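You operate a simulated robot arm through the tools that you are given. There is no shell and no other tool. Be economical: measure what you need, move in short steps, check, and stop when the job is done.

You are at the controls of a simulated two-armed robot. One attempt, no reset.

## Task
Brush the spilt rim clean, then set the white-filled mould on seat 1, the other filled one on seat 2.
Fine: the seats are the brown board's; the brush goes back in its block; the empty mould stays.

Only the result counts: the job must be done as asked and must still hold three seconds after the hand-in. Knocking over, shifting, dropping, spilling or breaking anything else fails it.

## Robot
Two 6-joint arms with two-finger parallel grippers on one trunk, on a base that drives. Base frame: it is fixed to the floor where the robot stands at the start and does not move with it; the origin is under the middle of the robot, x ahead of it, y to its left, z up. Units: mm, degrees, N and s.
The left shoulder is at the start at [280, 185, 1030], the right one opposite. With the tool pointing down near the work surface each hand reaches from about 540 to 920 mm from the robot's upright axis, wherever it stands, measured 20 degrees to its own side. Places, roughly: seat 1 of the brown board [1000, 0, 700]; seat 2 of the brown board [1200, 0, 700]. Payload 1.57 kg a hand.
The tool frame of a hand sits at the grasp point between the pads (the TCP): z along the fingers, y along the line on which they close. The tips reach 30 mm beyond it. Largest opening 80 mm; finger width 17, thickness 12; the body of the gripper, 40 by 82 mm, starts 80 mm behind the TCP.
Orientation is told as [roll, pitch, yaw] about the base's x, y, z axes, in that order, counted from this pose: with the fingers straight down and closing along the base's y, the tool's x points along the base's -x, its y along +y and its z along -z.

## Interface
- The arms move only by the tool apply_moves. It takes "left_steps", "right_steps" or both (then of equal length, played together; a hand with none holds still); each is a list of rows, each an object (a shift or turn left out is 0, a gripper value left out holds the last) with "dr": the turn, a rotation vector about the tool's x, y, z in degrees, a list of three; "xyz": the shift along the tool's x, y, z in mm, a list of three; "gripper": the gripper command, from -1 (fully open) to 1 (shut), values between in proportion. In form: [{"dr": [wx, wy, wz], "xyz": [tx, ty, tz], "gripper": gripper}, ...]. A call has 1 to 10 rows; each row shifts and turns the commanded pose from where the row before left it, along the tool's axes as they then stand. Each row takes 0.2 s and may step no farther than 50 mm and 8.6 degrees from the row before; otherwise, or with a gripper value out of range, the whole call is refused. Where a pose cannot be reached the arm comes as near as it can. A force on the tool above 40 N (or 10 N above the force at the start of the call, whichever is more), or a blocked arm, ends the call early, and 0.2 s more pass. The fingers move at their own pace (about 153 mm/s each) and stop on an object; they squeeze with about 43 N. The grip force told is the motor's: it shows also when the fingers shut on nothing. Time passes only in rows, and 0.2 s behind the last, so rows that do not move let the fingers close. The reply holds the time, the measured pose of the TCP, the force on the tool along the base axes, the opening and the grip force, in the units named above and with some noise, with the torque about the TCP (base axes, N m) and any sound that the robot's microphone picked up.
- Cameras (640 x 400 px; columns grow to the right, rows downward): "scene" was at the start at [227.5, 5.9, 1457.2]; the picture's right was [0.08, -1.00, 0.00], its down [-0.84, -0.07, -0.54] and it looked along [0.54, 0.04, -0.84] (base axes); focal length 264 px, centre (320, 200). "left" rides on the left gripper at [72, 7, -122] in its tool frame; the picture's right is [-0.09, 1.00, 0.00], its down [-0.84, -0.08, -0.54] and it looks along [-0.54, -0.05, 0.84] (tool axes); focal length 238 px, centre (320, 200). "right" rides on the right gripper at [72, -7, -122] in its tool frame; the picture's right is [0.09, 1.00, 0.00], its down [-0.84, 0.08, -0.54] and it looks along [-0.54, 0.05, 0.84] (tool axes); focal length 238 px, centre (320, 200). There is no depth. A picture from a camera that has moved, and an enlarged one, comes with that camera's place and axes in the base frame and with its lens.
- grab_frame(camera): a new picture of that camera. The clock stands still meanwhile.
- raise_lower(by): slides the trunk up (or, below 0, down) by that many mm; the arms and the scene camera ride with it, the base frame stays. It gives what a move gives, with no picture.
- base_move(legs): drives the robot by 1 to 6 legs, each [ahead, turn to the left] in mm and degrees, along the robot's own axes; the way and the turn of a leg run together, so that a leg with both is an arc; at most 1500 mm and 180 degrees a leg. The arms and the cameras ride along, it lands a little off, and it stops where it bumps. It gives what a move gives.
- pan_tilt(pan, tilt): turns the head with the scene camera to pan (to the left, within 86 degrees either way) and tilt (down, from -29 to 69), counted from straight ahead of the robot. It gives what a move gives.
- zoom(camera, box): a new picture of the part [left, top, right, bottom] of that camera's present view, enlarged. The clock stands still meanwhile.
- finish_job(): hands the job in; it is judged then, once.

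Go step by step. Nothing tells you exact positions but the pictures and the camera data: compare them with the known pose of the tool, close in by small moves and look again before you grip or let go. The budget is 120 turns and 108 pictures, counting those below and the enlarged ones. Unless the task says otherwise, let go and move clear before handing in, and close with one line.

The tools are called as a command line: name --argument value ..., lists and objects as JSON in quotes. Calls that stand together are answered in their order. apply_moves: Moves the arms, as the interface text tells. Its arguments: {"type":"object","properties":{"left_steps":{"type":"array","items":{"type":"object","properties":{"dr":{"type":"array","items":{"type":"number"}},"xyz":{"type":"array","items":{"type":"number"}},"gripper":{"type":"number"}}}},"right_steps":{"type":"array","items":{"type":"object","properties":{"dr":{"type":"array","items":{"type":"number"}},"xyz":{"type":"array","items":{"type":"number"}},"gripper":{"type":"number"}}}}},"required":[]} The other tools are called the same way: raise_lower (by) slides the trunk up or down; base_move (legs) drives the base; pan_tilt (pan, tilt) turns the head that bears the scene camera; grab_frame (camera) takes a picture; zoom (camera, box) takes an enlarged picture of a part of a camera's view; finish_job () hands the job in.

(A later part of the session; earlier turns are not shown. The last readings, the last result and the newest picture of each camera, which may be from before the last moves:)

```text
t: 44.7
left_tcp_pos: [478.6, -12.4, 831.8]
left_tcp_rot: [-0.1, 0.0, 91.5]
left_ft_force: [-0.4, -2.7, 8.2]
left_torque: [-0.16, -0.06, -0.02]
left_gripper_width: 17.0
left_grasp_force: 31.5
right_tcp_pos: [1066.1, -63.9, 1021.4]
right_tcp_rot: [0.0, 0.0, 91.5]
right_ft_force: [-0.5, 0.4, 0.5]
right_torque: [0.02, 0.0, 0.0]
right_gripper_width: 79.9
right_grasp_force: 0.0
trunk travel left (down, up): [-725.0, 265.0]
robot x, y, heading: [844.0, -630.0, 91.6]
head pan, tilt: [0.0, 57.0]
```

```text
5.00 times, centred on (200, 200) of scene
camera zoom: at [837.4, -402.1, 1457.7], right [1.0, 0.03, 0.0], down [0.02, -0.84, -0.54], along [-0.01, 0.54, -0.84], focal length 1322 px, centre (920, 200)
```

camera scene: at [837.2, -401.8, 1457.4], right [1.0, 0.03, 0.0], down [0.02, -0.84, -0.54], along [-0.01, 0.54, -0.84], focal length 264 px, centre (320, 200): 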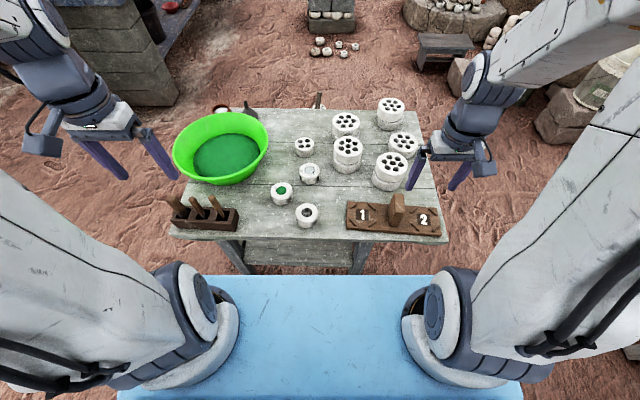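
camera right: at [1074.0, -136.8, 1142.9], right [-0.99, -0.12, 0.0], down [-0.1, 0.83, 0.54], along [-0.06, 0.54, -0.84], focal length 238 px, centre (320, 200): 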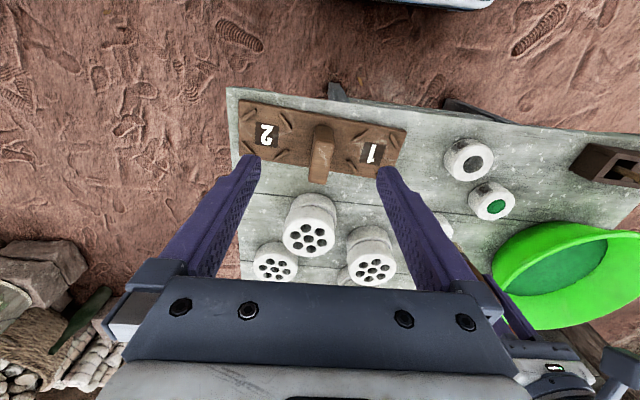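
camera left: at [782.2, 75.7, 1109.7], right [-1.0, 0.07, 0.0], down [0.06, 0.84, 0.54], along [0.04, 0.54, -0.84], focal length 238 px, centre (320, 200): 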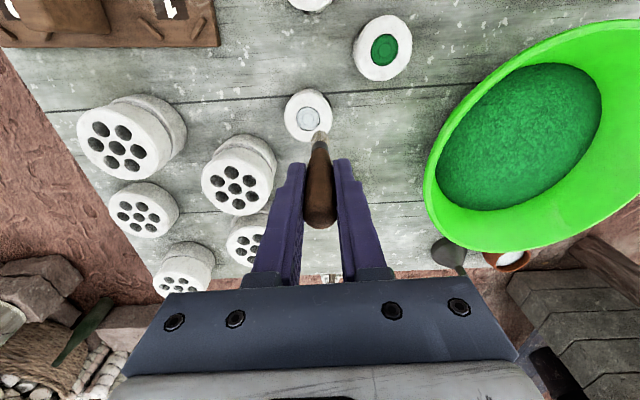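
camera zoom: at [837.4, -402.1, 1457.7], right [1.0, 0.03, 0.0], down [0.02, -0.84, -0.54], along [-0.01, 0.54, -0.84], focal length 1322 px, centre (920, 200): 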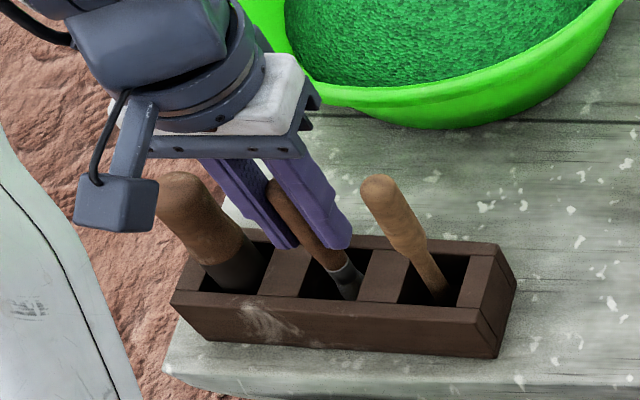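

Brush bottoms out in its slot. Releasing and rising straight up.

apply_moves --left_steps '[{"xyz": [0, 0, -0.7], "gripper": 0.6}, {"gripper": 0.0}, {}, {"xyz": [0, 0, -40]}, {"xyz": [0, 0, -45]}, {"xyz": [0, 0, -45]}]'

zoom --camera "scene" --box '[160, 160, 240, 240]'

```text
t: 46.1
left_tcp_pos: [477.3, -12.6, 963.8]
left_tcp_rot: [-0.1, 0.0, 91.4]
left_ft_force: [0.7, 0.5, -0.7]
left_torque: [-0.05, -0.01, -0.04]
left_gripper_width: 40.0
left_grasp_force: 0.0
right_tcp_pos: [1066.2, -64.5, 1020.3]
right_tcp_rot: [0.0, 0.1, 91.4]
right_ft_force: [0.4, 0.8, -0.6]
right_torque: [-0.01, -0.01, 0.04]
right_gripper_width: 80.2
right_grasp_force: 0.1
trunk travel left (down, up): [-725.0, 265.0]
robot x, y, heading: [843.2, -634.1, 91.3]
head pan, tilt: [0.0, 57.0]
```

```text
5.00 times, centred on (200, 200) of scene
camera zoom: at [837.2, -401.6, 1457.4], right [1.0, 0.03, 0.0], down [0.02, -0.84, -0.54], along [-0.01, 0.54, -0.84], focal length 1322 px, centre (920, 200)
```

zoom: 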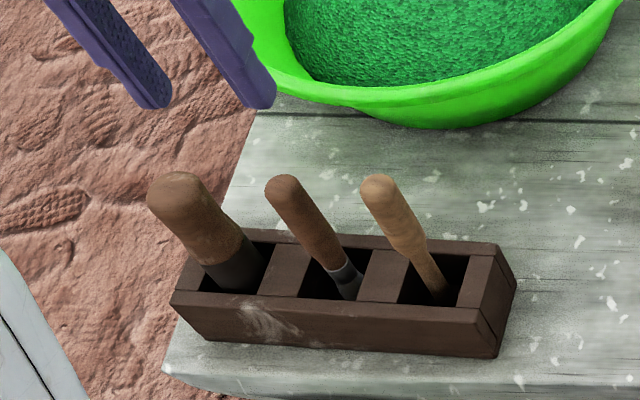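

Brush is home. Left hand rises out of the way; right hand goes above the white mould at ≈(806,162), open.

apply_moves --left_steps '[{"xyz": [0, 0, -40]}, {"xyz": [0, 0, -40]}, {"xyz": [0, 20, 0]}, {"xyz": [0, 20, 0]}, {}, {}, {}, {}, {}]' --right_steps '[{"xyz": [-33.4, 36.3, 0], "gripper": -1}, {"xyz": [-33.4, 36.3, 0]}, {"xyz": [-33.4, 36.3, 0]}, {"xyz": [-33.4, 36.3, 0]}, {"xyz": [-33.4, 36.3, 0]}, {"xyz": [-33.4, 36.3, 0]}, {"xyz": [-33.4, 36.3, 0]}, {"xyz": [0, 0, 45]}, {"xyz": [0, 0, 45]}]'

grab_frame --camera "right"

zoom --camera "scene" --box '[260, 120, 360, 220]'

```text
t: 48.1
left_tcp_pos: [437.0, -12.5, 1039.9]
left_tcp_rot: [0.1, 0.0, 91.5]
left_ft_force: [0.2, 0.7, 0.1]
left_torque: [0.0, 0.02, 0.0]
left_gripper_width: 40.1
left_grasp_force: 0.0
right_tcp_pos: [805.0, 163.0, 930.3]
right_tcp_rot: [0.0, 0.1, 91.5]
right_ft_force: [-0.4, -0.3, -0.1]
right_torque: [0.0, 0.0, -0.02]
right_gripper_width: 80.3
right_grasp_force: 0.0
trunk travel left (down, up): [-725.0, 265.0]
robot x, y, heading: [843.8, -628.9, 91.5]
head pan, tilt: [0.0, 57.0]
```

```text
66 pictures are left
camera right: at [812.7, 91.3, 1052.5], right [-0.99, -0.12, 0.0], down [-0.1, 0.83, 0.54], along [-0.06, 0.54, -0.84], focal length 238 px, centre (320, 200)
```

right: 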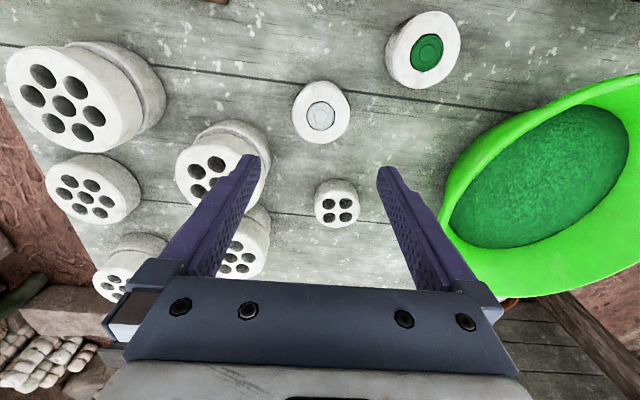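

```text
4.00 times, centred on (310, 170) of scene
camera zoom: at [837.2, -401.9, 1457.5], right [1.0, 0.03, 0.0], down [0.02, -0.84, -0.54], along [-0.01, 0.54, -0.84], focal length 1058 px, centre (360, 320)
```

zoom: 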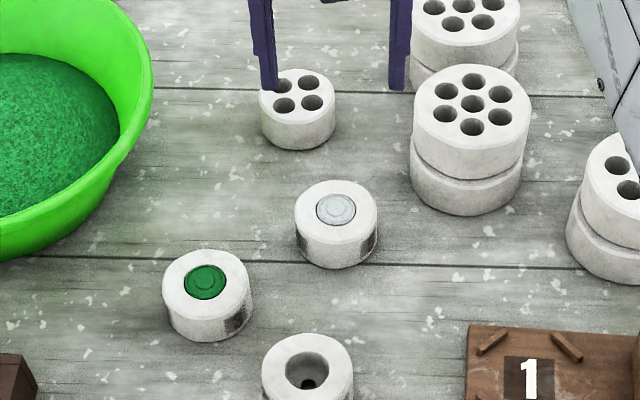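

Alignment is within a millimetre. Descend to just above, then check.

apply_moves --right_steps '[{"xyz": [0, 0, 45]}, {"xyz": [0, 0, 45]}, {"xyz": [0, 0, 45]}, {"xyz": [0, 0, 8]}, {}]'

grab_frame --camera "right"

zoom --camera "scene" --box '[260, 120, 360, 220]'

```text
t: 49.3
left_tcp_pos: [437.1, -14.3, 1039.3]
left_tcp_rot: [0.0, 0.0, 91.5]
left_ft_force: [0.0, 0.3, -0.1]
left_torque: [0.0, -0.02, 0.0]
left_gripper_width: 40.0
left_grasp_force: 0.1
right_tcp_pos: [808.7, 163.5, 790.0]
right_tcp_rot: [-0.1, 0.0, 91.4]
right_ft_force: [-0.2, 0.0, 0.4]
right_torque: [0.04, -0.01, -0.02]
right_gripper_width: 79.8
right_grasp_force: 0.1
trunk travel left (down, up): [-725.0, 265.0]
robot x, y, heading: [847.8, -635.6, 91.5]
head pan, tilt: [0.0, 57.0]
```

```text
64 pictures are left
camera right: at [814.6, 90.9, 910.1], right [-0.99, -0.12, 0.0], down [-0.1, 0.83, 0.54], along [-0.06, 0.54, -0.84], focal length 238 px, centre (320, 200)
```

right: 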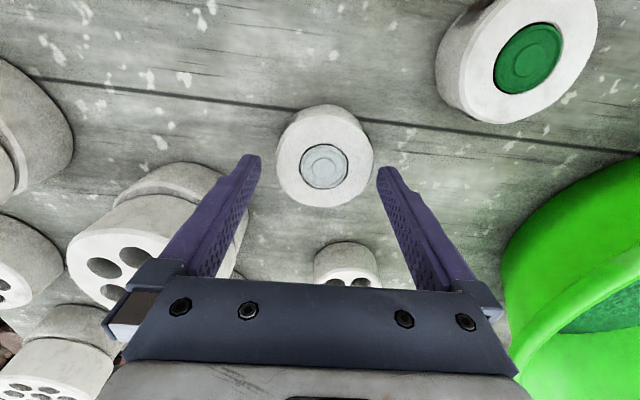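

```text
4.00 times, centred on (310, 170) of scene
camera zoom: at [837.2, -401.7, 1457.4], right [1.0, 0.03, 0.0], down [0.02, -0.84, -0.54], along [-0.01, 0.54, -0.84], focal length 1058 px, centre (360, 320)
```

zoom: 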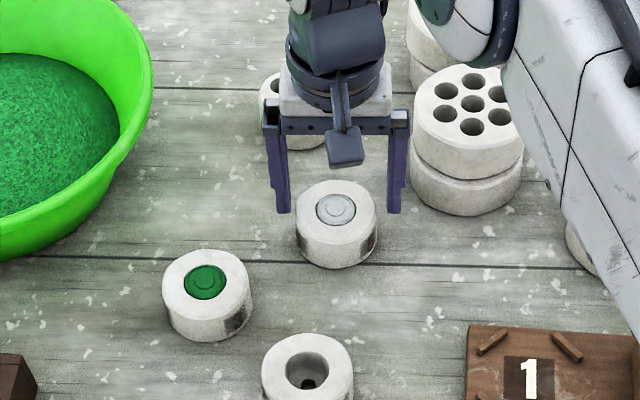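

apply_moves --right_steps '[{"xyz": [-0.5, 1.7, 8]}, {"xyz": [0, 0, 15]}, {"xyz": [0, 0, 15]}, {"xyz": [0, 0, 9]}, {}]'

zoom --camera "scene" --box '[280, 140, 340, 200]'

grab_frame --camera "right"

```text
t: 50.4
left_tcp_pos: [437.9, -15.6, 1041.5]
left_tcp_rot: [0.0, 0.1, 91.4]
left_ft_force: [0.4, -0.7, -0.4]
left_torque: [0.03, 0.0, -0.01]
left_gripper_width: 39.8
left_grasp_force: 0.0
right_tcp_pos: [804.9, 165.1, 750.7]
right_tcp_rot: [0.0, 0.1, 91.6]
right_ft_force: [2.3, -11.3, 20.1]
right_torque: [-0.33, 0.77, 0.45]
right_gripper_width: 78.4
right_grasp_force: 0.1
trunk travel left (down, up): [-725.0, 265.0]
robot x, y, heading: [847.6, -631.3, 91.2]
head pan, tilt: [0.0, 57.0]
stopped in row 5 (right hand): the force on the tool passed its limit at 48 N (the readings are from after the stop); the commanded pose is now the measured one
```

```text
6.67 times, centred on (310, 170) of scene
camera zoom: at [837.4, -403.8, 1458.1], right [1.0, 0.03, 0.0], down [0.02, -0.84, -0.55], along [-0.01, 0.55, -0.84], focal length 1763 px, centre (387, 400)
```

zoom: 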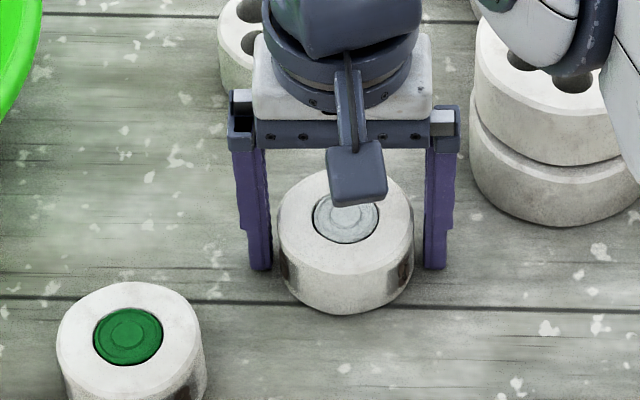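

```text
61 pictures are left
camera right: at [812.6, 91.6, 871.3], right [-0.99, -0.12, 0.0], down [-0.1, 0.84, 0.54], along [-0.06, 0.54, -0.84], focal length 238 px, centre (320, 200)
```

right: 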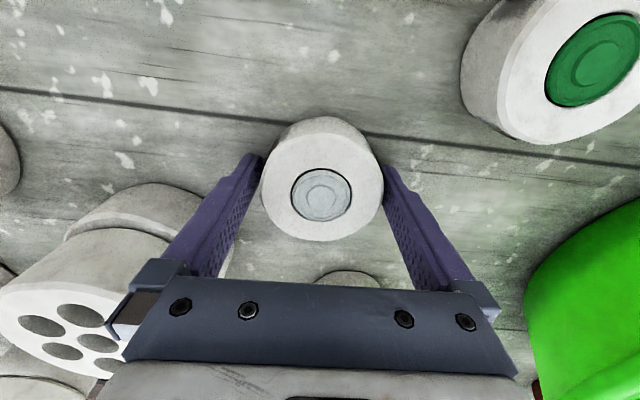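

The fingertips touched the table (so the table is at ≈720). I rise 4 mm and close on the mould.

apply_moves --right_steps '[{"xyz": [0, 0, -4.5]}, {}, {"gripper": 1}, {}, {}, {}]'

grab_frame --camera "right"

```text
t: 51.8
left_tcp_pos: [436.4, -13.1, 1040.0]
left_tcp_rot: [0.0, 0.0, 91.4]
left_ft_force: [-0.2, 0.3, 0.1]
left_torque: [0.01, 0.03, -0.02]
left_gripper_width: 39.7
left_grasp_force: 0.2
right_tcp_pos: [804.3, 164.5, 751.6]
right_tcp_rot: [0.0, 0.0, 91.6]
right_ft_force: [0.0, -0.3, -0.7]
right_torque: [0.02, 0.01, 0.04]
right_gripper_width: 69.2
right_grasp_force: 42.8
trunk travel left (down, up): [-725.0, 265.0]
robot x, y, heading: [847.1, -631.5, 91.2]
head pan, tilt: [0.0, 57.0]
```

```text
60 pictures are left
camera right: at [813.2, 93.1, 873.2], right [-0.99, -0.12, 0.0], down [-0.1, 0.84, 0.54], along [-0.06, 0.54, -0.84], focal length 238 px, centre (320, 200)
```

right: 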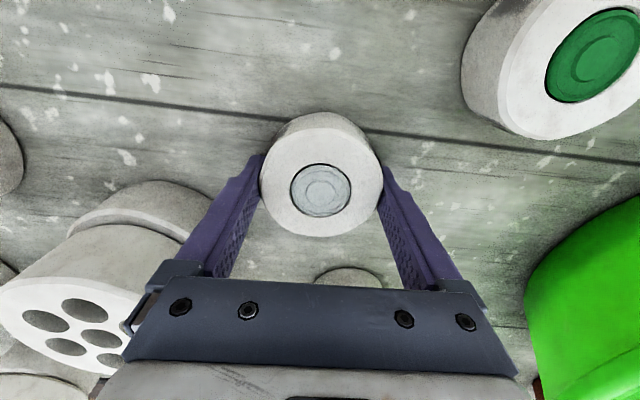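

Gripped (69 mm) and centred. Lift 150 mm and carry toward seat 1, stopping short to look at the seats.

apply_moves --right_steps '[{"xyz": [0, 0, -20]}, {"xyz": [0, 0, -45]}, {"xyz": [0, 0, -45]}, {"xyz": [0, 0, -40]}, {"xyz": [27.3, -39.6, 0]}, {"xyz": [27.3, -39.6, 0]}, {"xyz": [27.3, -39.6, 0]}, {"xyz": [27.3, -39.6, 0]}, {}]'

grab_frame --camera "right"

grab_frame --camera "scene"

```text
t: 53.8
left_tcp_pos: [437.3, -12.9, 1040.2]
left_tcp_rot: [-0.1, 0.0, 91.5]
left_ft_force: [0.1, 0.0, 0.2]
left_torque: [0.01, 0.02, -0.01]
left_gripper_width: 40.2
left_grasp_force: 0.1
right_tcp_pos: [965.8, 59.2, 903.3]
right_tcp_rot: [0.1, 0.1, 91.5]
right_ft_force: [0.9, -0.6, -2.7]
right_torque: [-0.01, 0.03, 0.01]
right_gripper_width: 69.4
right_grasp_force: 42.4
trunk travel left (down, up): [-725.0, 265.0]
robot x, y, heading: [848.2, -631.4, 91.3]
head pan, tilt: [0.0, 57.0]
```

```text
59 pictures are left
camera right: at [974.5, -12.4, 1024.5], right [-0.99, -0.12, 0.0], down [-0.1, 0.83, 0.54], along [-0.06, 0.54, -0.84], focal length 238 px, centre (320, 200)
```

right: 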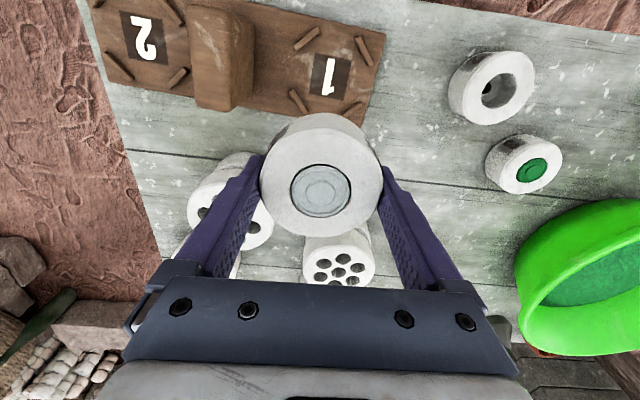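

```text
58 pictures are left
camera scene: at [837.5, -401.9, 1457.4], right [1.0, 0.03, 0.0], down [0.02, -0.84, -0.54], along [-0.01, 0.54, -0.84], focal length 264 px, centre (320, 200)
```

scene: 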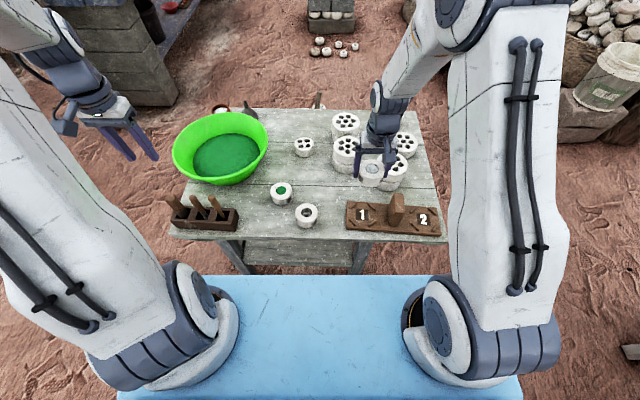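

zoom --camera "right" --box '[80, 0, 400, 130]'

zoom --camera "scene" --box '[340, 185, 450, 245]'

```text
2.00 times, centred on (240, 65) of right
camera zoom: at [974.5, -12.4, 1024.5], right [-0.99, -0.12, 0.0], down [-0.1, 0.83, 0.54], along [-0.06, 0.54, -0.84], focal length 477 px, centre (480, 470)
```

zoom: 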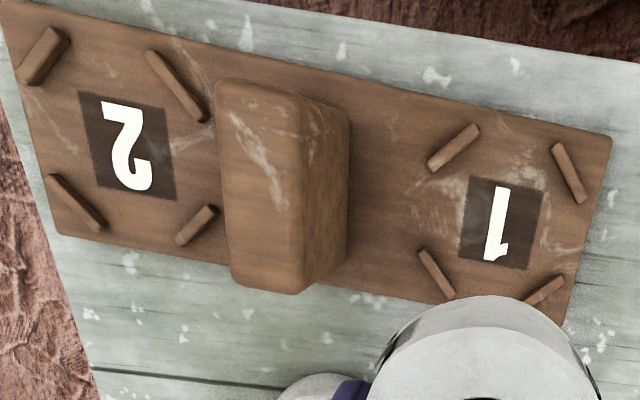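

```text
5.82 times, centred on (395, 215) of scene
camera zoom: at [837.5, -401.9, 1457.4], right [1.0, 0.03, 0.0], down [0.02, -0.84, -0.54], along [-0.01, 0.54, -0.84], focal length 1538 px, centre (-116, 113)
```

zoom: 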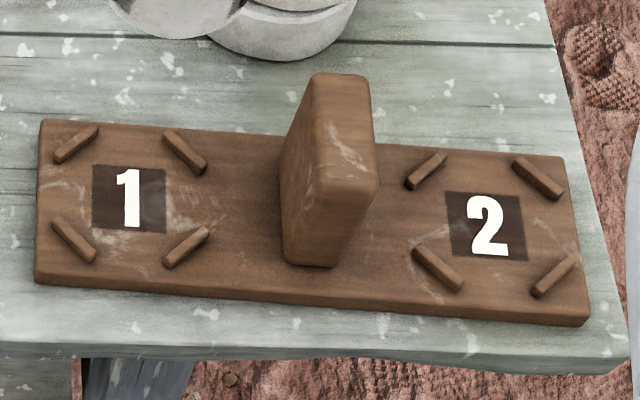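

Seats triangulate to seat 1 ≈(962,14,733) and seat 2 ≈(1154,2.4,733), board turned ≈-3.5°. Move over seat 1, align yaw, descend to 20 mm above.

apply_moves --right_steps '[{"xyz": [45.1, 5, 0]}, {"dr": [0, 0, 5]}, {"xyz": [0, 0, 40]}, {"xyz": [0, 0, 40]}, {"xyz": [0, 0, 30]}, {}]'

zoom --camera "scene" --box '[330, 165, 410, 245]'

grab_frame --camera "right"

```text
t: 55.2
left_tcp_pos: [438.0, -12.6, 1040.5]
left_tcp_rot: [0.0, 0.1, 91.3]
left_ft_force: [0.3, 0.1, 0.1]
left_torque: [-0.01, -0.04, 0.01]
left_gripper_width: 40.0
left_grasp_force: 0.0
right_tcp_pos: [965.2, 14.8, 793.1]
right_tcp_rot: [0.0, 0.0, 86.6]
right_ft_force: [-0.5, -0.4, -2.4]
right_torque: [0.04, 0.02, 0.02]
right_gripper_width: 69.7
right_grasp_force: 42.8
trunk travel left (down, up): [-725.0, 265.0]
robot x, y, heading: [841.3, -630.3, 91.3]
head pan, tilt: [0.0, 57.0]
```

```text
5.00 times, centred on (370, 205) of scene
camera zoom: at [837.3, -401.7, 1457.4], right [1.0, 0.03, 0.0], down [0.02, -0.84, -0.54], along [-0.01, 0.54, -0.84], focal length 1322 px, centre (70, 175)
```

zoom: 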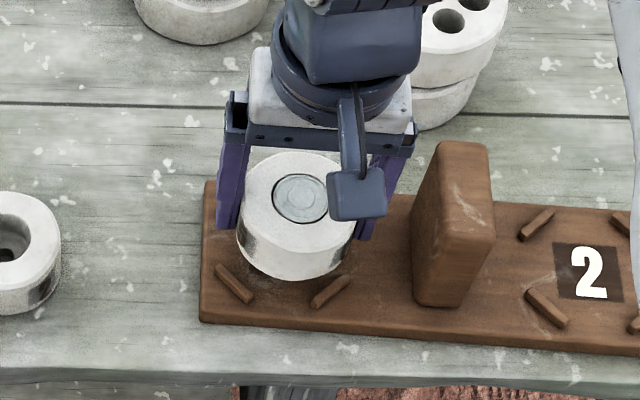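

```text
54 pictures are left
camera right: at [965.8, -57.6, 914.3], right [-1.0, -0.03, 0.0], down [-0.03, 0.84, 0.54], along [-0.02, 0.54, -0.84], focal length 238 px, centre (320, 200)
```

right: 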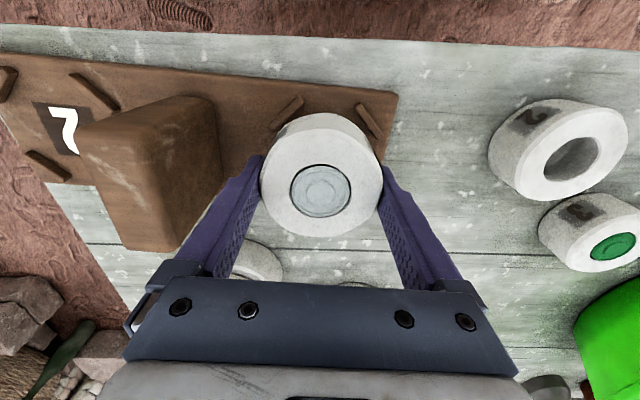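

Seat 1 centre refined to ≈(960.7,13.5); I correct ~2.5 mm and lower gently.

apply_moves --right_steps '[{"xyz": [1.3, 2.3, 10]}, {"xyz": [0, 0, 10]}, {"xyz": [0, 0, 5]}, {}]'

zoom --camera "scene" --box '[330, 165, 410, 245]'

zoom --camera "right" --box '[240, 70, 400, 170]'

```text
t: 56.2
left_tcp_pos: [438.1, -12.8, 1040.3]
left_tcp_rot: [0.1, -0.1, 91.4]
left_ft_force: [0.0, 0.0, -0.4]
left_torque: [0.01, 0.01, 0.0]
left_gripper_width: 40.0
left_grasp_force: 0.1
right_tcp_pos: [960.5, 14.7, 768.2]
right_tcp_rot: [0.1, 0.2, 86.5]
right_ft_force: [1.0, 0.2, -2.3]
right_torque: [0.0, 0.0, -0.02]
right_gripper_width: 69.5
right_grasp_force: 42.6
trunk travel left (down, up): [-725.0, 265.0]
robot x, y, heading: [846.4, -630.0, 91.3]
head pan, tilt: [0.0, 57.0]
```

```text
5.00 times, centred on (370, 205) of scene
camera zoom: at [837.3, -401.7, 1457.4], right [1.0, 0.03, 0.0], down [0.02, -0.84, -0.54], along [-0.01, 0.54, -0.84], focal length 1322 px, centre (70, 175)
```

zoom: 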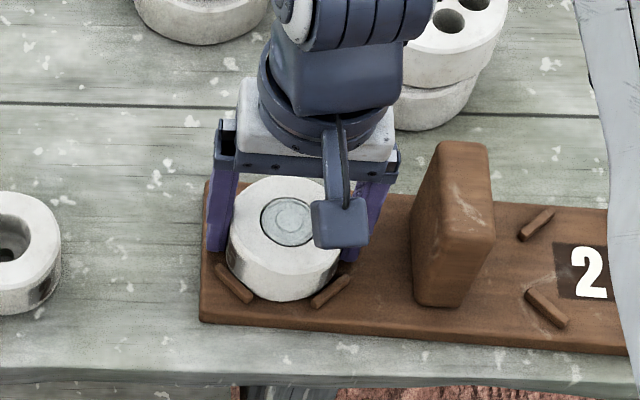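

```text
4.00 times, centred on (320, 120) of right
camera zoom: at [962.2, -58.4, 889.0], right [-1.0, -0.03, 0.0], down [-0.03, 0.84, 0.54], along [-0.02, 0.54, -0.84], focal length 953 px, centre (320, 520)
```

zoom: 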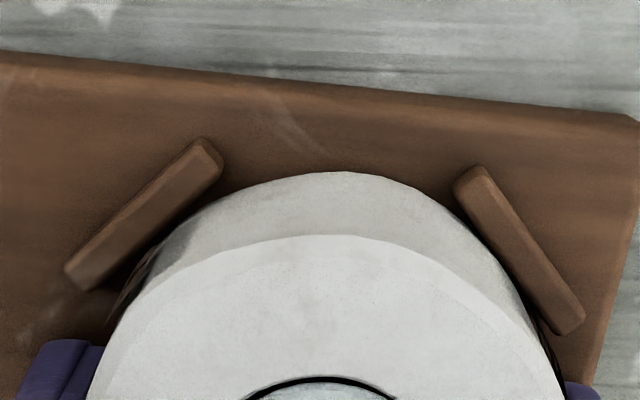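

apply_moves --right_steps '[{"xyz": [-1.2, 0.3, 2]}, {"xyz": [0, 0, 1]}, {"xyz": [0, 0, 1]}, {}]'

zoom --camera "right" --box '[240, 70, 400, 170]'

```text
t: 57.0
left_tcp_pos: [437.4, -14.4, 1040.1]
left_tcp_rot: [0.1, 0.0, 91.4]
left_ft_force: [-0.6, 0.0, 0.0]
left_torque: [0.0, 0.01, 0.0]
left_gripper_width: 40.1
left_grasp_force: 0.2
right_tcp_pos: [961.4, 14.4, 765.9]
right_tcp_rot: [0.1, 0.0, 86.4]
right_ft_force: [-0.3, -6.8, 24.0]
right_torque: [-0.09, -0.05, -0.02]
right_gripper_width: 69.2
right_grasp_force: 42.8
trunk travel left (down, up): [-725.0, 265.0]
robot x, y, heading: [846.1, -634.2, 91.6]
head pan, tilt: [0.0, 57.0]
stopped in row 4 (right hand): the force on the tool passed its limit at 47 N (the readings are from after the stop); the commanded pose is now the measured one
```

```text
4.00 times, centred on (320, 120) of right
camera zoom: at [962.0, -57.7, 887.1], right [-1.0, -0.03, 0.0], down [-0.03, 0.84, 0.54], along [-0.02, 0.54, -0.84], focal length 953 px, centre (320, 520)
```

zoom: 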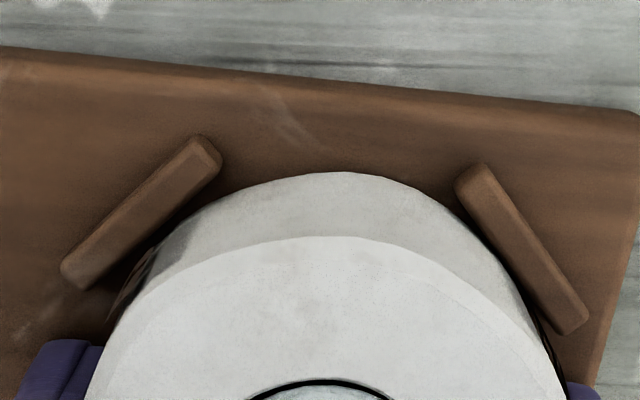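

It rests on the board. I relieve the press, open slowly, and rise straight up.

apply_moves --right_steps '[{"xyz": [0, 0, -0.7]}, {"gripper": -0.85}, {}, {"gripper": -1}, {}, {"xyz": [0, 0, -20]}, {"xyz": [0, 0, -40]}, {"xyz": [0, 0, -45]}, {"xyz": [0, 0, -45]}]'

zoom --camera "scene" --box '[330, 165, 410, 245]'

grab_frame --camera "right"

```text
t: 59.0
left_tcp_pos: [437.8, -13.2, 1039.5]
left_tcp_rot: [0.1, 0.0, 91.4]
left_ft_force: [-0.4, -0.2, -0.1]
left_torque: [0.02, 0.0, 0.0]
left_gripper_width: 39.9
left_grasp_force: 0.1
right_tcp_pos: [960.3, 16.1, 915.9]
right_tcp_rot: [0.0, 0.1, 86.6]
right_ft_force: [0.2, 0.6, -1.0]
right_torque: [-0.03, -0.01, 0.0]
right_gripper_width: 80.1
right_grasp_force: 0.0
trunk travel left (down, up): [-725.0, 265.0]
robot x, y, heading: [846.5, -635.0, 91.3]
head pan, tilt: [0.0, 57.0]
```

```text
5.00 times, centred on (370, 205) of scene
camera zoom: at [837.4, -401.7, 1457.3], right [1.0, 0.03, 0.0], down [0.02, -0.84, -0.54], along [-0.01, 0.54, -0.84], focal length 1322 px, centre (70, 175)
```

zoom: 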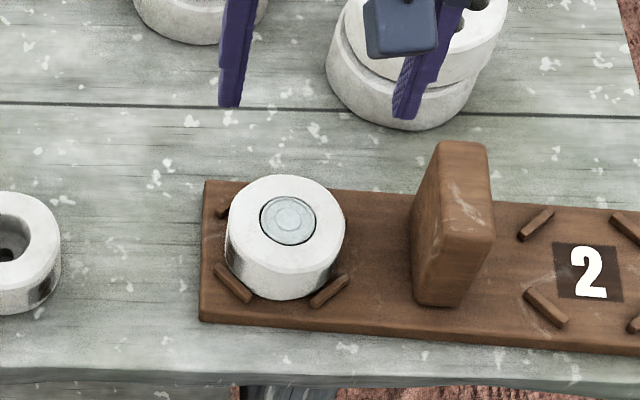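

```text
49 pictures are left
camera right: at [961.1, -56.0, 1037.5], right [-1.0, -0.03, 0.0], down [-0.03, 0.84, 0.54], along [-0.02, 0.54, -0.84], focal length 238 px, centre (320, 200)
```

right: 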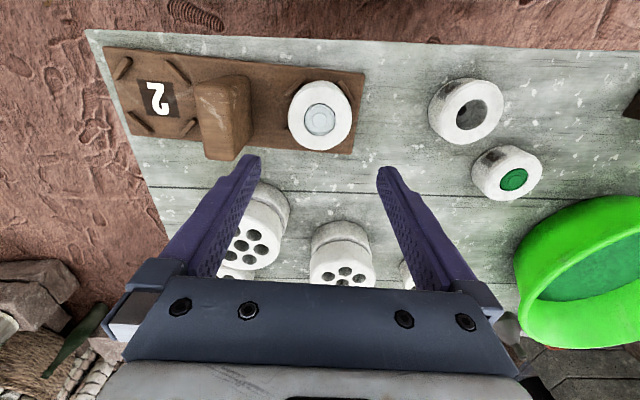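

zoom --camera "right" --box '[270, 60, 380, 170]'

zoom --camera "scene" --box '[365, 195, 405, 235]'

```text
3.64 times, centred on (325, 115) of right
camera zoom: at [961.1, -56.0, 1037.5], right [-1.0, -0.03, 0.0], down [-0.03, 0.84, 0.54], along [-0.02, 0.54, -0.84], focal length 867 px, centre (302, 509)
```

zoom: 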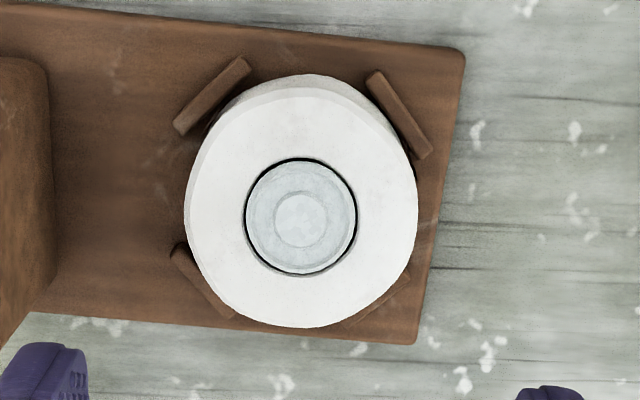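

```text
10.00 times, centred on (385, 215) of scene
camera zoom: at [837.4, -401.7, 1457.3], right [1.0, 0.03, 0.0], down [0.02, -0.84, -0.54], along [-0.01, 0.54, -0.84], focal length 2644 px, centre (-330, 50)
```

zoom: 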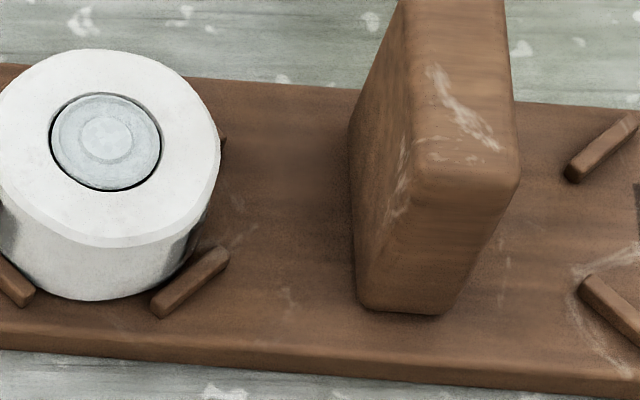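

White mould sits flat within seat 1's four bars. Next the green mould at ≈(703,86): hover above it.

apply_moves --right_steps '[{"xyz": [-9.1, 43.4, 0]}, {"xyz": [-9.1, 43.4, 0]}, {"xyz": [-9.1, 43.4, 0]}, {"xyz": [-9.1, 43.4, 0]}, {"xyz": [-9.1, 43.4, 0]}, {"xyz": [-9.1, 43.4, 0]}, {}]'

grab_frame --camera "right"

zoom --camera "scene" --box '[240, 140, 340, 240]'

```text
t: 60.6
left_tcp_pos: [436.7, -13.4, 1039.7]
left_tcp_rot: [0.1, 0.0, 91.4]
left_ft_force: [-0.7, 0.0, -0.7]
left_torque: [-0.01, 0.01, -0.02]
left_gripper_width: 40.0
left_grasp_force: 0.1
right_tcp_pos: [704.4, 85.9, 915.2]
right_tcp_rot: [0.0, 0.1, 86.5]
right_ft_force: [0.2, -0.2, 0.6]
right_torque: [0.01, 0.03, -0.01]
right_gripper_width: 80.0
right_grasp_force: 0.0
trunk travel left (down, up): [-725.0, 265.0]
robot x, y, heading: [844.2, -631.9, 91.2]
head pan, tilt: [0.0, 57.0]
```

```text
46 pictures are left
camera right: at [705.8, 13.9, 1036.0], right [-1.0, -0.03, 0.0], down [-0.03, 0.84, 0.54], along [-0.02, 0.54, -0.84], focal length 238 px, centre (320, 200)
```

right: 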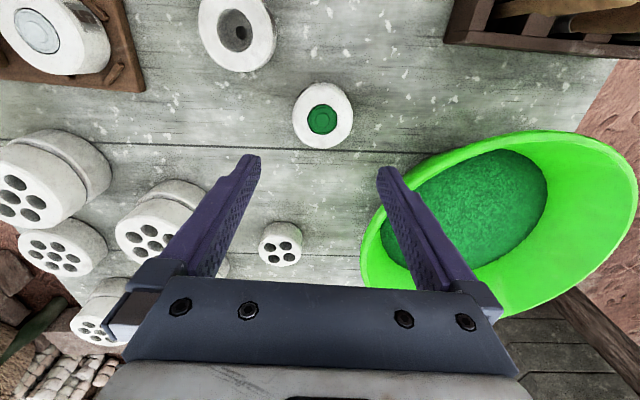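

```text
4.00 times, centred on (290, 190) of scene
camera zoom: at [837.2, -401.8, 1457.4], right [1.0, 0.02, 0.0], down [0.02, -0.84, -0.54], along [-0.01, 0.54, -0.84], focal length 1058 px, centre (440, 240)
```

zoom: 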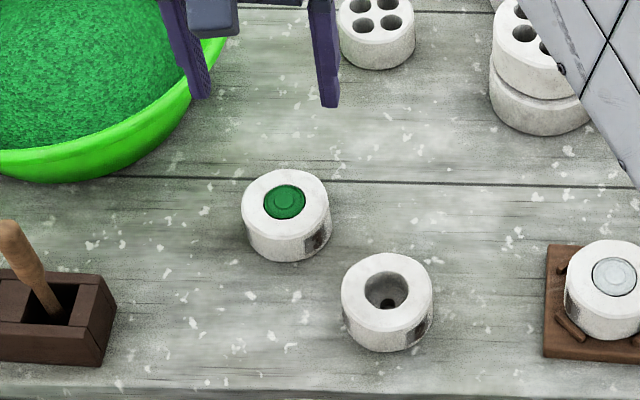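

apply_moves --right_steps '[{"xyz": [1.2, 1.8, 40]}, {"xyz": [0, 0, 45]}, {"xyz": [0, 0, 40]}, {}]'

grab_frame --camera "right"

zoom --camera "scene" --box '[240, 140, 340, 240]'

```text
t: 61.6
left_tcp_pos: [438.3, -11.9, 1039.9]
left_tcp_rot: [0.0, 0.0, 91.5]
left_ft_force: [-0.6, -0.4, 1.0]
left_torque: [0.0, -0.01, -0.04]
left_gripper_width: 40.0
left_grasp_force: 0.1
right_tcp_pos: [701.7, 82.9, 789.0]
right_tcp_rot: [0.0, 0.0, 86.6]
right_ft_force: [0.0, 0.3, 0.6]
right_torque: [0.01, 0.03, 0.02]
right_gripper_width: 80.4
right_grasp_force: 0.0
trunk travel left (down, up): [-725.0, 265.0]
robot x, y, heading: [845.7, -626.6, 91.3]
head pan, tilt: [0.0, 57.0]
```

```text
44 pictures are left
camera right: at [703.0, 11.0, 910.8], right [-1.0, -0.03, 0.0], down [-0.03, 0.84, 0.54], along [-0.02, 0.54, -0.84], focal length 238 px, centre (320, 200)
```

right: 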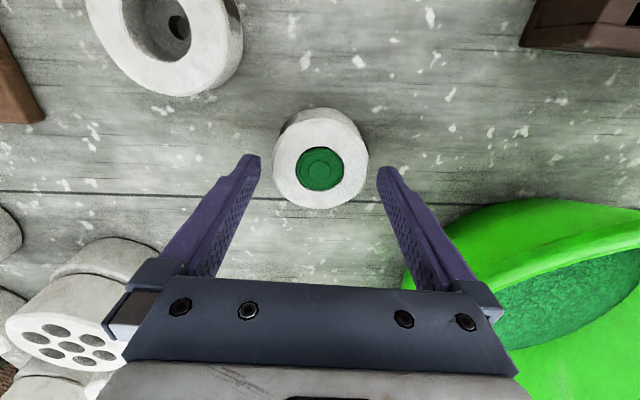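

```text
4.00 times, centred on (290, 190) of scene
camera zoom: at [837.3, -401.8, 1457.4], right [1.0, 0.02, 0.0], down [0.02, -0.84, -0.54], along [-0.01, 0.54, -0.84], focal length 1058 px, centre (440, 240)
```

zoom: 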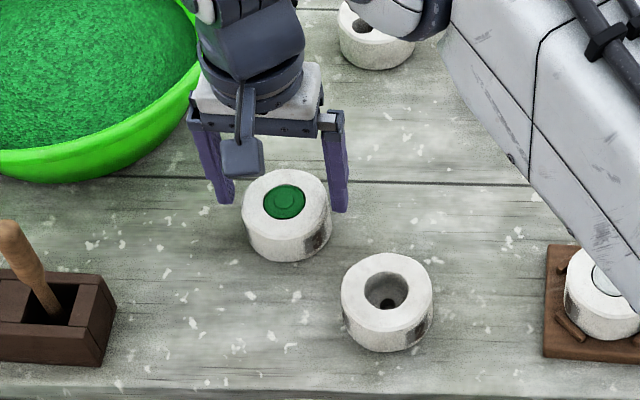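

apply_moves --right_steps '[{"xyz": [-2.5, -0.3, 12]}, {"xyz": [0, 0, 12]}, {"xyz": [0, 0, 9]}, {}]'

grab_frame --camera "right"

```text
t: 62.6
left_tcp_pos: [437.3, -13.5, 1039.2]
left_tcp_rot: [-0.1, 0.0, 91.4]
left_ft_force: [0.1, -0.1, 0.0]
left_torque: [0.01, 0.0, 0.0]
left_gripper_width: 39.9
left_grasp_force: 0.1
right_tcp_pos: [702.9, 86.7, 756.6]
right_tcp_rot: [0.1, 0.0, 86.4]
right_ft_force: [0.3, 1.0, 0.2]
right_torque: [0.01, 0.01, 0.0]
right_gripper_width: 79.9
right_grasp_force: 0.0
trunk travel left (down, up): [-725.0, 265.0]
robot x, y, heading: [846.7, -633.5, 91.3]
head pan, tilt: [0.0, 57.0]
```

```text
42 pictures are left
camera right: at [704.3, 14.1, 878.4], right [-1.0, -0.03, 0.0], down [-0.03, 0.84, 0.54], along [-0.02, 0.54, -0.84], focal length 238 px, centre (320, 200)
```

right: 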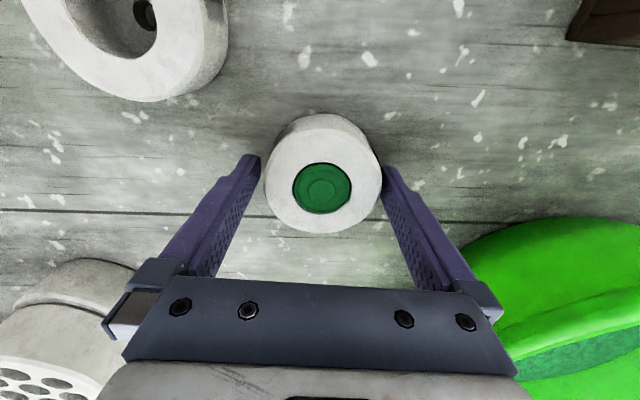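

apply_moves --right_steps '[{"xyz": [0, 0, 3]}, {"gripper": 1}, {}, {}, {}]'

```text
t: 63.8
left_tcp_pos: [437.6, -12.6, 1040.2]
left_tcp_rot: [-0.1, 0.0, 91.3]
left_ft_force: [0.7, -0.1, 0.1]
left_torque: [-0.01, -0.03, -0.02]
left_gripper_width: 39.9
left_grasp_force: 0.1
right_tcp_pos: [702.4, 85.5, 754.6]
right_tcp_rot: [0.0, -0.1, 86.5]
right_ft_force: [0.7, 0.6, 2.2]
right_torque: [-0.09, -0.06, 0.03]
right_gripper_width: 69.2
right_grasp_force: 43.0
trunk travel left (down, up): [-725.0, 265.0]
robot x, y, heading: [847.1, -631.0, 91.4]
head pan, tilt: [0.0, 57.0]
```

Gripped (69 mm). Lift well clear and carry to above seat 2.

apply_moves --right_steps '[{"xyz": [0, 0, -20]}, {"xyz": [0, 0, -50]}, {"xyz": [0, 0, -50]}, {"xyz": [0, 0, -50]}]'

apply_moves --right_steps '[{"xyz": [5.7, -45.4, 0]}, {"xyz": [5.7, -45.4, 0]}, {"xyz": [5.7, -45.4, 0]}, {"xyz": [5.7, -45.4, 0]}, {"xyz": [5.7, -45.4, 0]}, {"xyz": [5.7, -45.4, 0]}, {"xyz": [5.7, -45.4, 0]}, {"xyz": [5.7, -45.4, 0]}, {"xyz": [5.7, -45.4, 0]}, {"xyz": [5.7, -45.4, 0]}]'

grab_frame --camera "right"

grab_frame --camera "scene"

```text
t: 64.8
left_tcp_pos: [436.8, -13.0, 1039.7]
left_tcp_rot: [0.0, 0.0, 91.4]
left_ft_force: [0.7, 0.0, 0.3]
left_torque: [-0.04, 0.0, 0.0]
left_gripper_width: 40.0
left_grasp_force: 0.0
right_tcp_pos: [703.9, 87.0, 923.7]
right_tcp_rot: [-0.1, 0.0, 86.6]
right_ft_force: [0.1, -0.3, -2.1]
right_torque: [0.01, 0.01, 0.03]
right_gripper_width: 69.4
right_grasp_force: 43.2
trunk travel left (down, up): [-725.0, 265.0]
robot x, y, heading: [843.1, -632.3, 91.2]
head pan, tilt: [0.0, 57.0]
```

```text
t: 67.0
left_tcp_pos: [438.0, -11.8, 1039.2]
left_tcp_rot: [0.0, 0.0, 91.5]
left_ft_force: [-0.5, -0.2, 0.9]
left_torque: [-0.01, 0.03, 0.01]
left_gripper_width: 40.2
left_grasp_force: 0.1
right_tcp_pos: [1151.8, 3.9, 923.4]
right_tcp_rot: [0.1, 0.0, 86.5]
right_ft_force: [-0.1, 0.3, -2.6]
right_torque: [-0.02, -0.05, 0.03]
right_gripper_width: 69.1
right_grasp_force: 42.1
trunk travel left (down, up): [-725.0, 265.0]
robot x, y, heading: [846.6, -635.0, 91.1]
head pan, tilt: [0.0, 57.0]
```

```text
41 pictures are left
camera right: at [1153.2, -68.7, 1044.5], right [-1.0, -0.03, 0.0], down [-0.03, 0.84, 0.54], along [-0.02, 0.54, -0.84], focal length 238 px, centre (320, 200)
```

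right: 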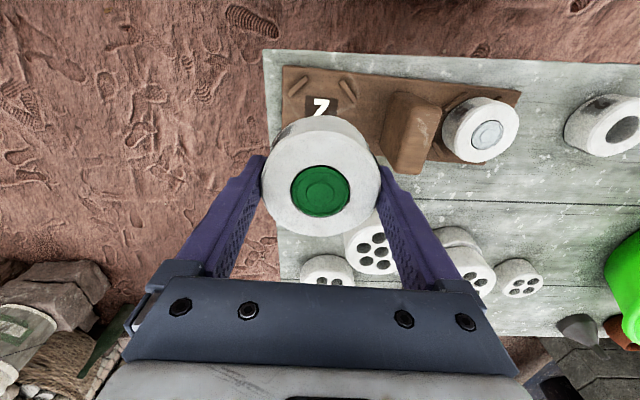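

```text
40 pictures are left
camera scene: at [837.3, -401.8, 1457.4], right [1.0, 0.03, 0.0], down [0.02, -0.84, -0.54], along [-0.01, 0.54, -0.84], focal length 264 px, centre (320, 200)
```

scene: 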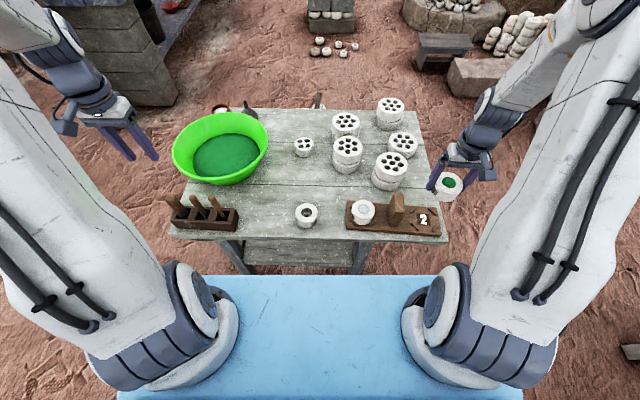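

apply_moves --right_steps '[{"xyz": [3, -0.7, 40]}, {"xyz": [0, 0, 45]}, {"xyz": [0, 0, 43]}, {}]'

zoom --camera "right" --box '[240, 50, 400, 170]'

zoom --camera "scene" --box '[380, 175, 460, 245]'

```text
t: 68.0
left_tcp_pos: [438.3, -12.5, 1040.3]
left_tcp_rot: [-0.1, 0.0, 91.4]
left_ft_force: [-0.4, 0.4, 0.5]
left_torque: [0.0, 0.01, -0.02]
left_gripper_width: 39.8
left_grasp_force: 0.2
right_tcp_pos: [1152.2, 0.9, 797.3]
right_tcp_rot: [0.0, -0.1, 86.5]
right_ft_force: [-0.6, 0.5, -1.8]
right_torque: [0.0, 0.02, 0.05]
right_gripper_width: 69.2
right_grasp_force: 43.1
trunk travel left (down, up): [-725.0, 265.0]
robot x, y, heading: [842.9, -630.3, 91.2]
head pan, tilt: [0.0, 57.0]
```

```text
3.33 times, centred on (320, 110) of right
camera zoom: at [1154.1, -72.0, 918.6], right [-1.0, -0.03, 0.0], down [-0.03, 0.84, 0.54], along [-0.02, 0.54, -0.84], focal length 794 px, centre (320, 500)
```

zoom: 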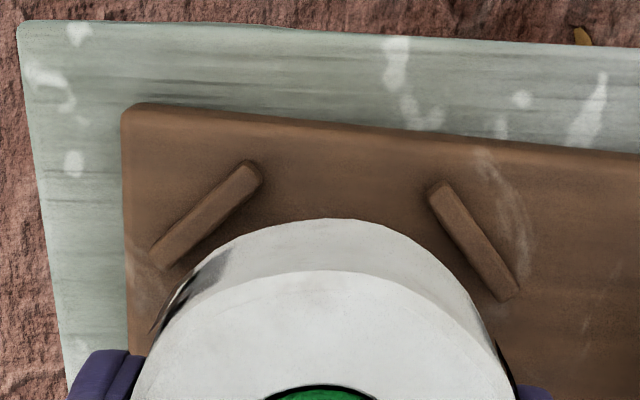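

```text
5.71 times, centred on (420, 210) of scene
camera zoom: at [837.6, -401.6, 1457.4], right [1.0, 0.02, 0.0], down [0.02, -0.84, -0.54], along [-0.01, 0.54, -0.84], focal length 1511 px, centre (-251, 143)
```

zoom: 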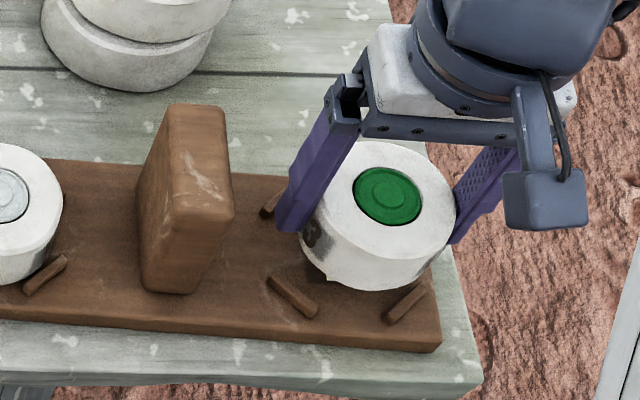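

Bars show I need ≈3 mm more in +y and a hair in -x. Correct and lower to just above the board.

apply_moves --right_steps '[{"xyz": [-3.1, 0.9, 10]}, {"xyz": [0, 0, 10]}, {"xyz": [0, 0, 6]}, {}]'

zoom --camera "right" --box '[240, 70, 400, 170]'

zoom --camera "scene" --box '[380, 175, 460, 245]'

```text
t: 69.0
left_tcp_pos: [437.9, -12.8, 1040.3]
left_tcp_rot: [0.0, 0.0, 91.4]
left_ft_force: [-0.4, 0.8, -0.7]
left_torque: [0.0, -0.02, 0.03]
left_gripper_width: 39.8
left_grasp_force: 0.1
right_tcp_pos: [1151.4, 3.9, 770.2]
right_tcp_rot: [0.0, 0.0, 86.6]
right_ft_force: [-0.8, -1.2, -0.1]
right_torque: [0.07, 0.08, 0.02]
right_gripper_width: 69.2
right_grasp_force: 42.8
trunk travel left (down, up): [-725.0, 265.0]
robot x, y, heading: [845.3, -632.6, 91.3]
head pan, tilt: [0.0, 57.0]
```

```text
4.00 times, centred on (320, 120) of right
camera zoom: at [1153.0, -68.9, 891.5], right [-1.0, -0.03, 0.0], down [-0.03, 0.84, 0.54], along [-0.02, 0.54, -0.84], focal length 953 px, centre (320, 520)
```

zoom: 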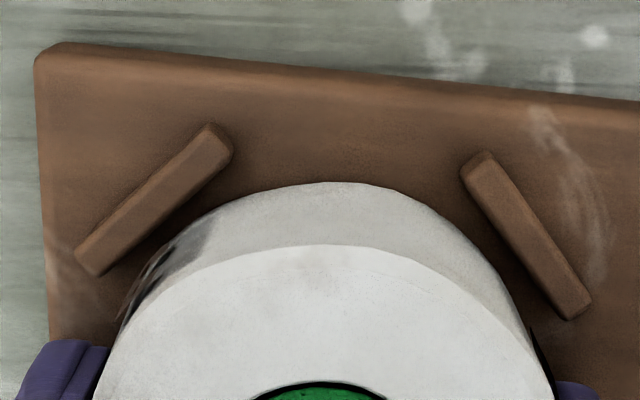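

```text
5.71 times, centred on (420, 210) of scene
camera zoom: at [837.5, -401.9, 1457.5], right [1.0, 0.02, 0.0], down [0.02, -0.84, -0.54], along [-0.01, 0.54, -0.84], focal length 1511 px, centre (-251, 143)
```

zoom: 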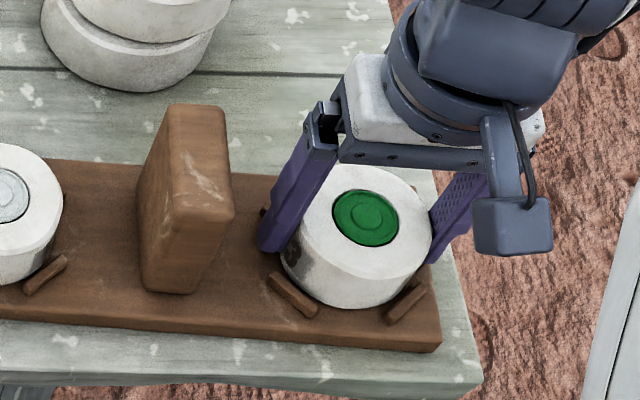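

apply_moves --right_steps '[{"xyz": [0, 1, -0.5]}, {"xyz": [0, 0, 1]}, {}, {"xyz": [0, 0, 0.7]}, {}]'

zoom --camera "right" --box '[240, 70, 400, 170]'

```text
t: 70.2
left_tcp_pos: [436.0, -13.5, 1039.3]
left_tcp_rot: [-0.1, -0.1, 91.5]
left_ft_force: [-0.6, -0.2, -0.3]
left_torque: [-0.04, 0.0, -0.03]
left_gripper_width: 39.9
left_grasp_force: 0.1
right_tcp_pos: [1152.0, 1.9, 769.5]
right_tcp_rot: [-0.1, -0.1, 86.5]
right_ft_force: [-5.6, 1.1, 23.6]
right_torque: [-0.27, 0.25, 0.01]
right_gripper_width: 69.1
right_grasp_force: 43.1
trunk travel left (down, up): [-725.0, 265.0]
robot x, y, heading: [845.8, -633.7, 91.4]
head pan, tilt: [0.0, 57.0]
```

```text
4.00 times, centred on (320, 120) of right
camera zoom: at [1152.2, -69.3, 891.2], right [-1.0, -0.03, 0.0], down [-0.03, 0.84, 0.54], along [-0.02, 0.54, -0.84], focal length 953 px, centre (320, 520)
```

zoom: 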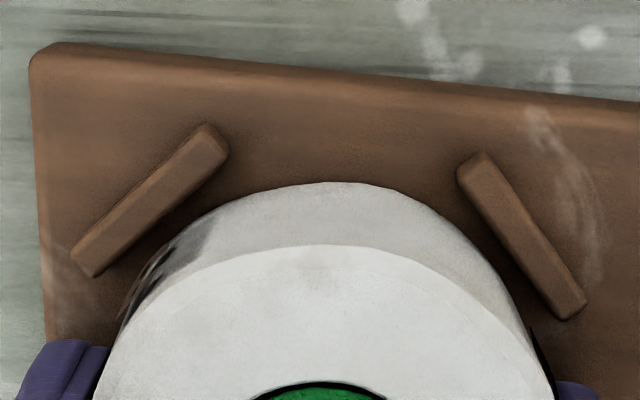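

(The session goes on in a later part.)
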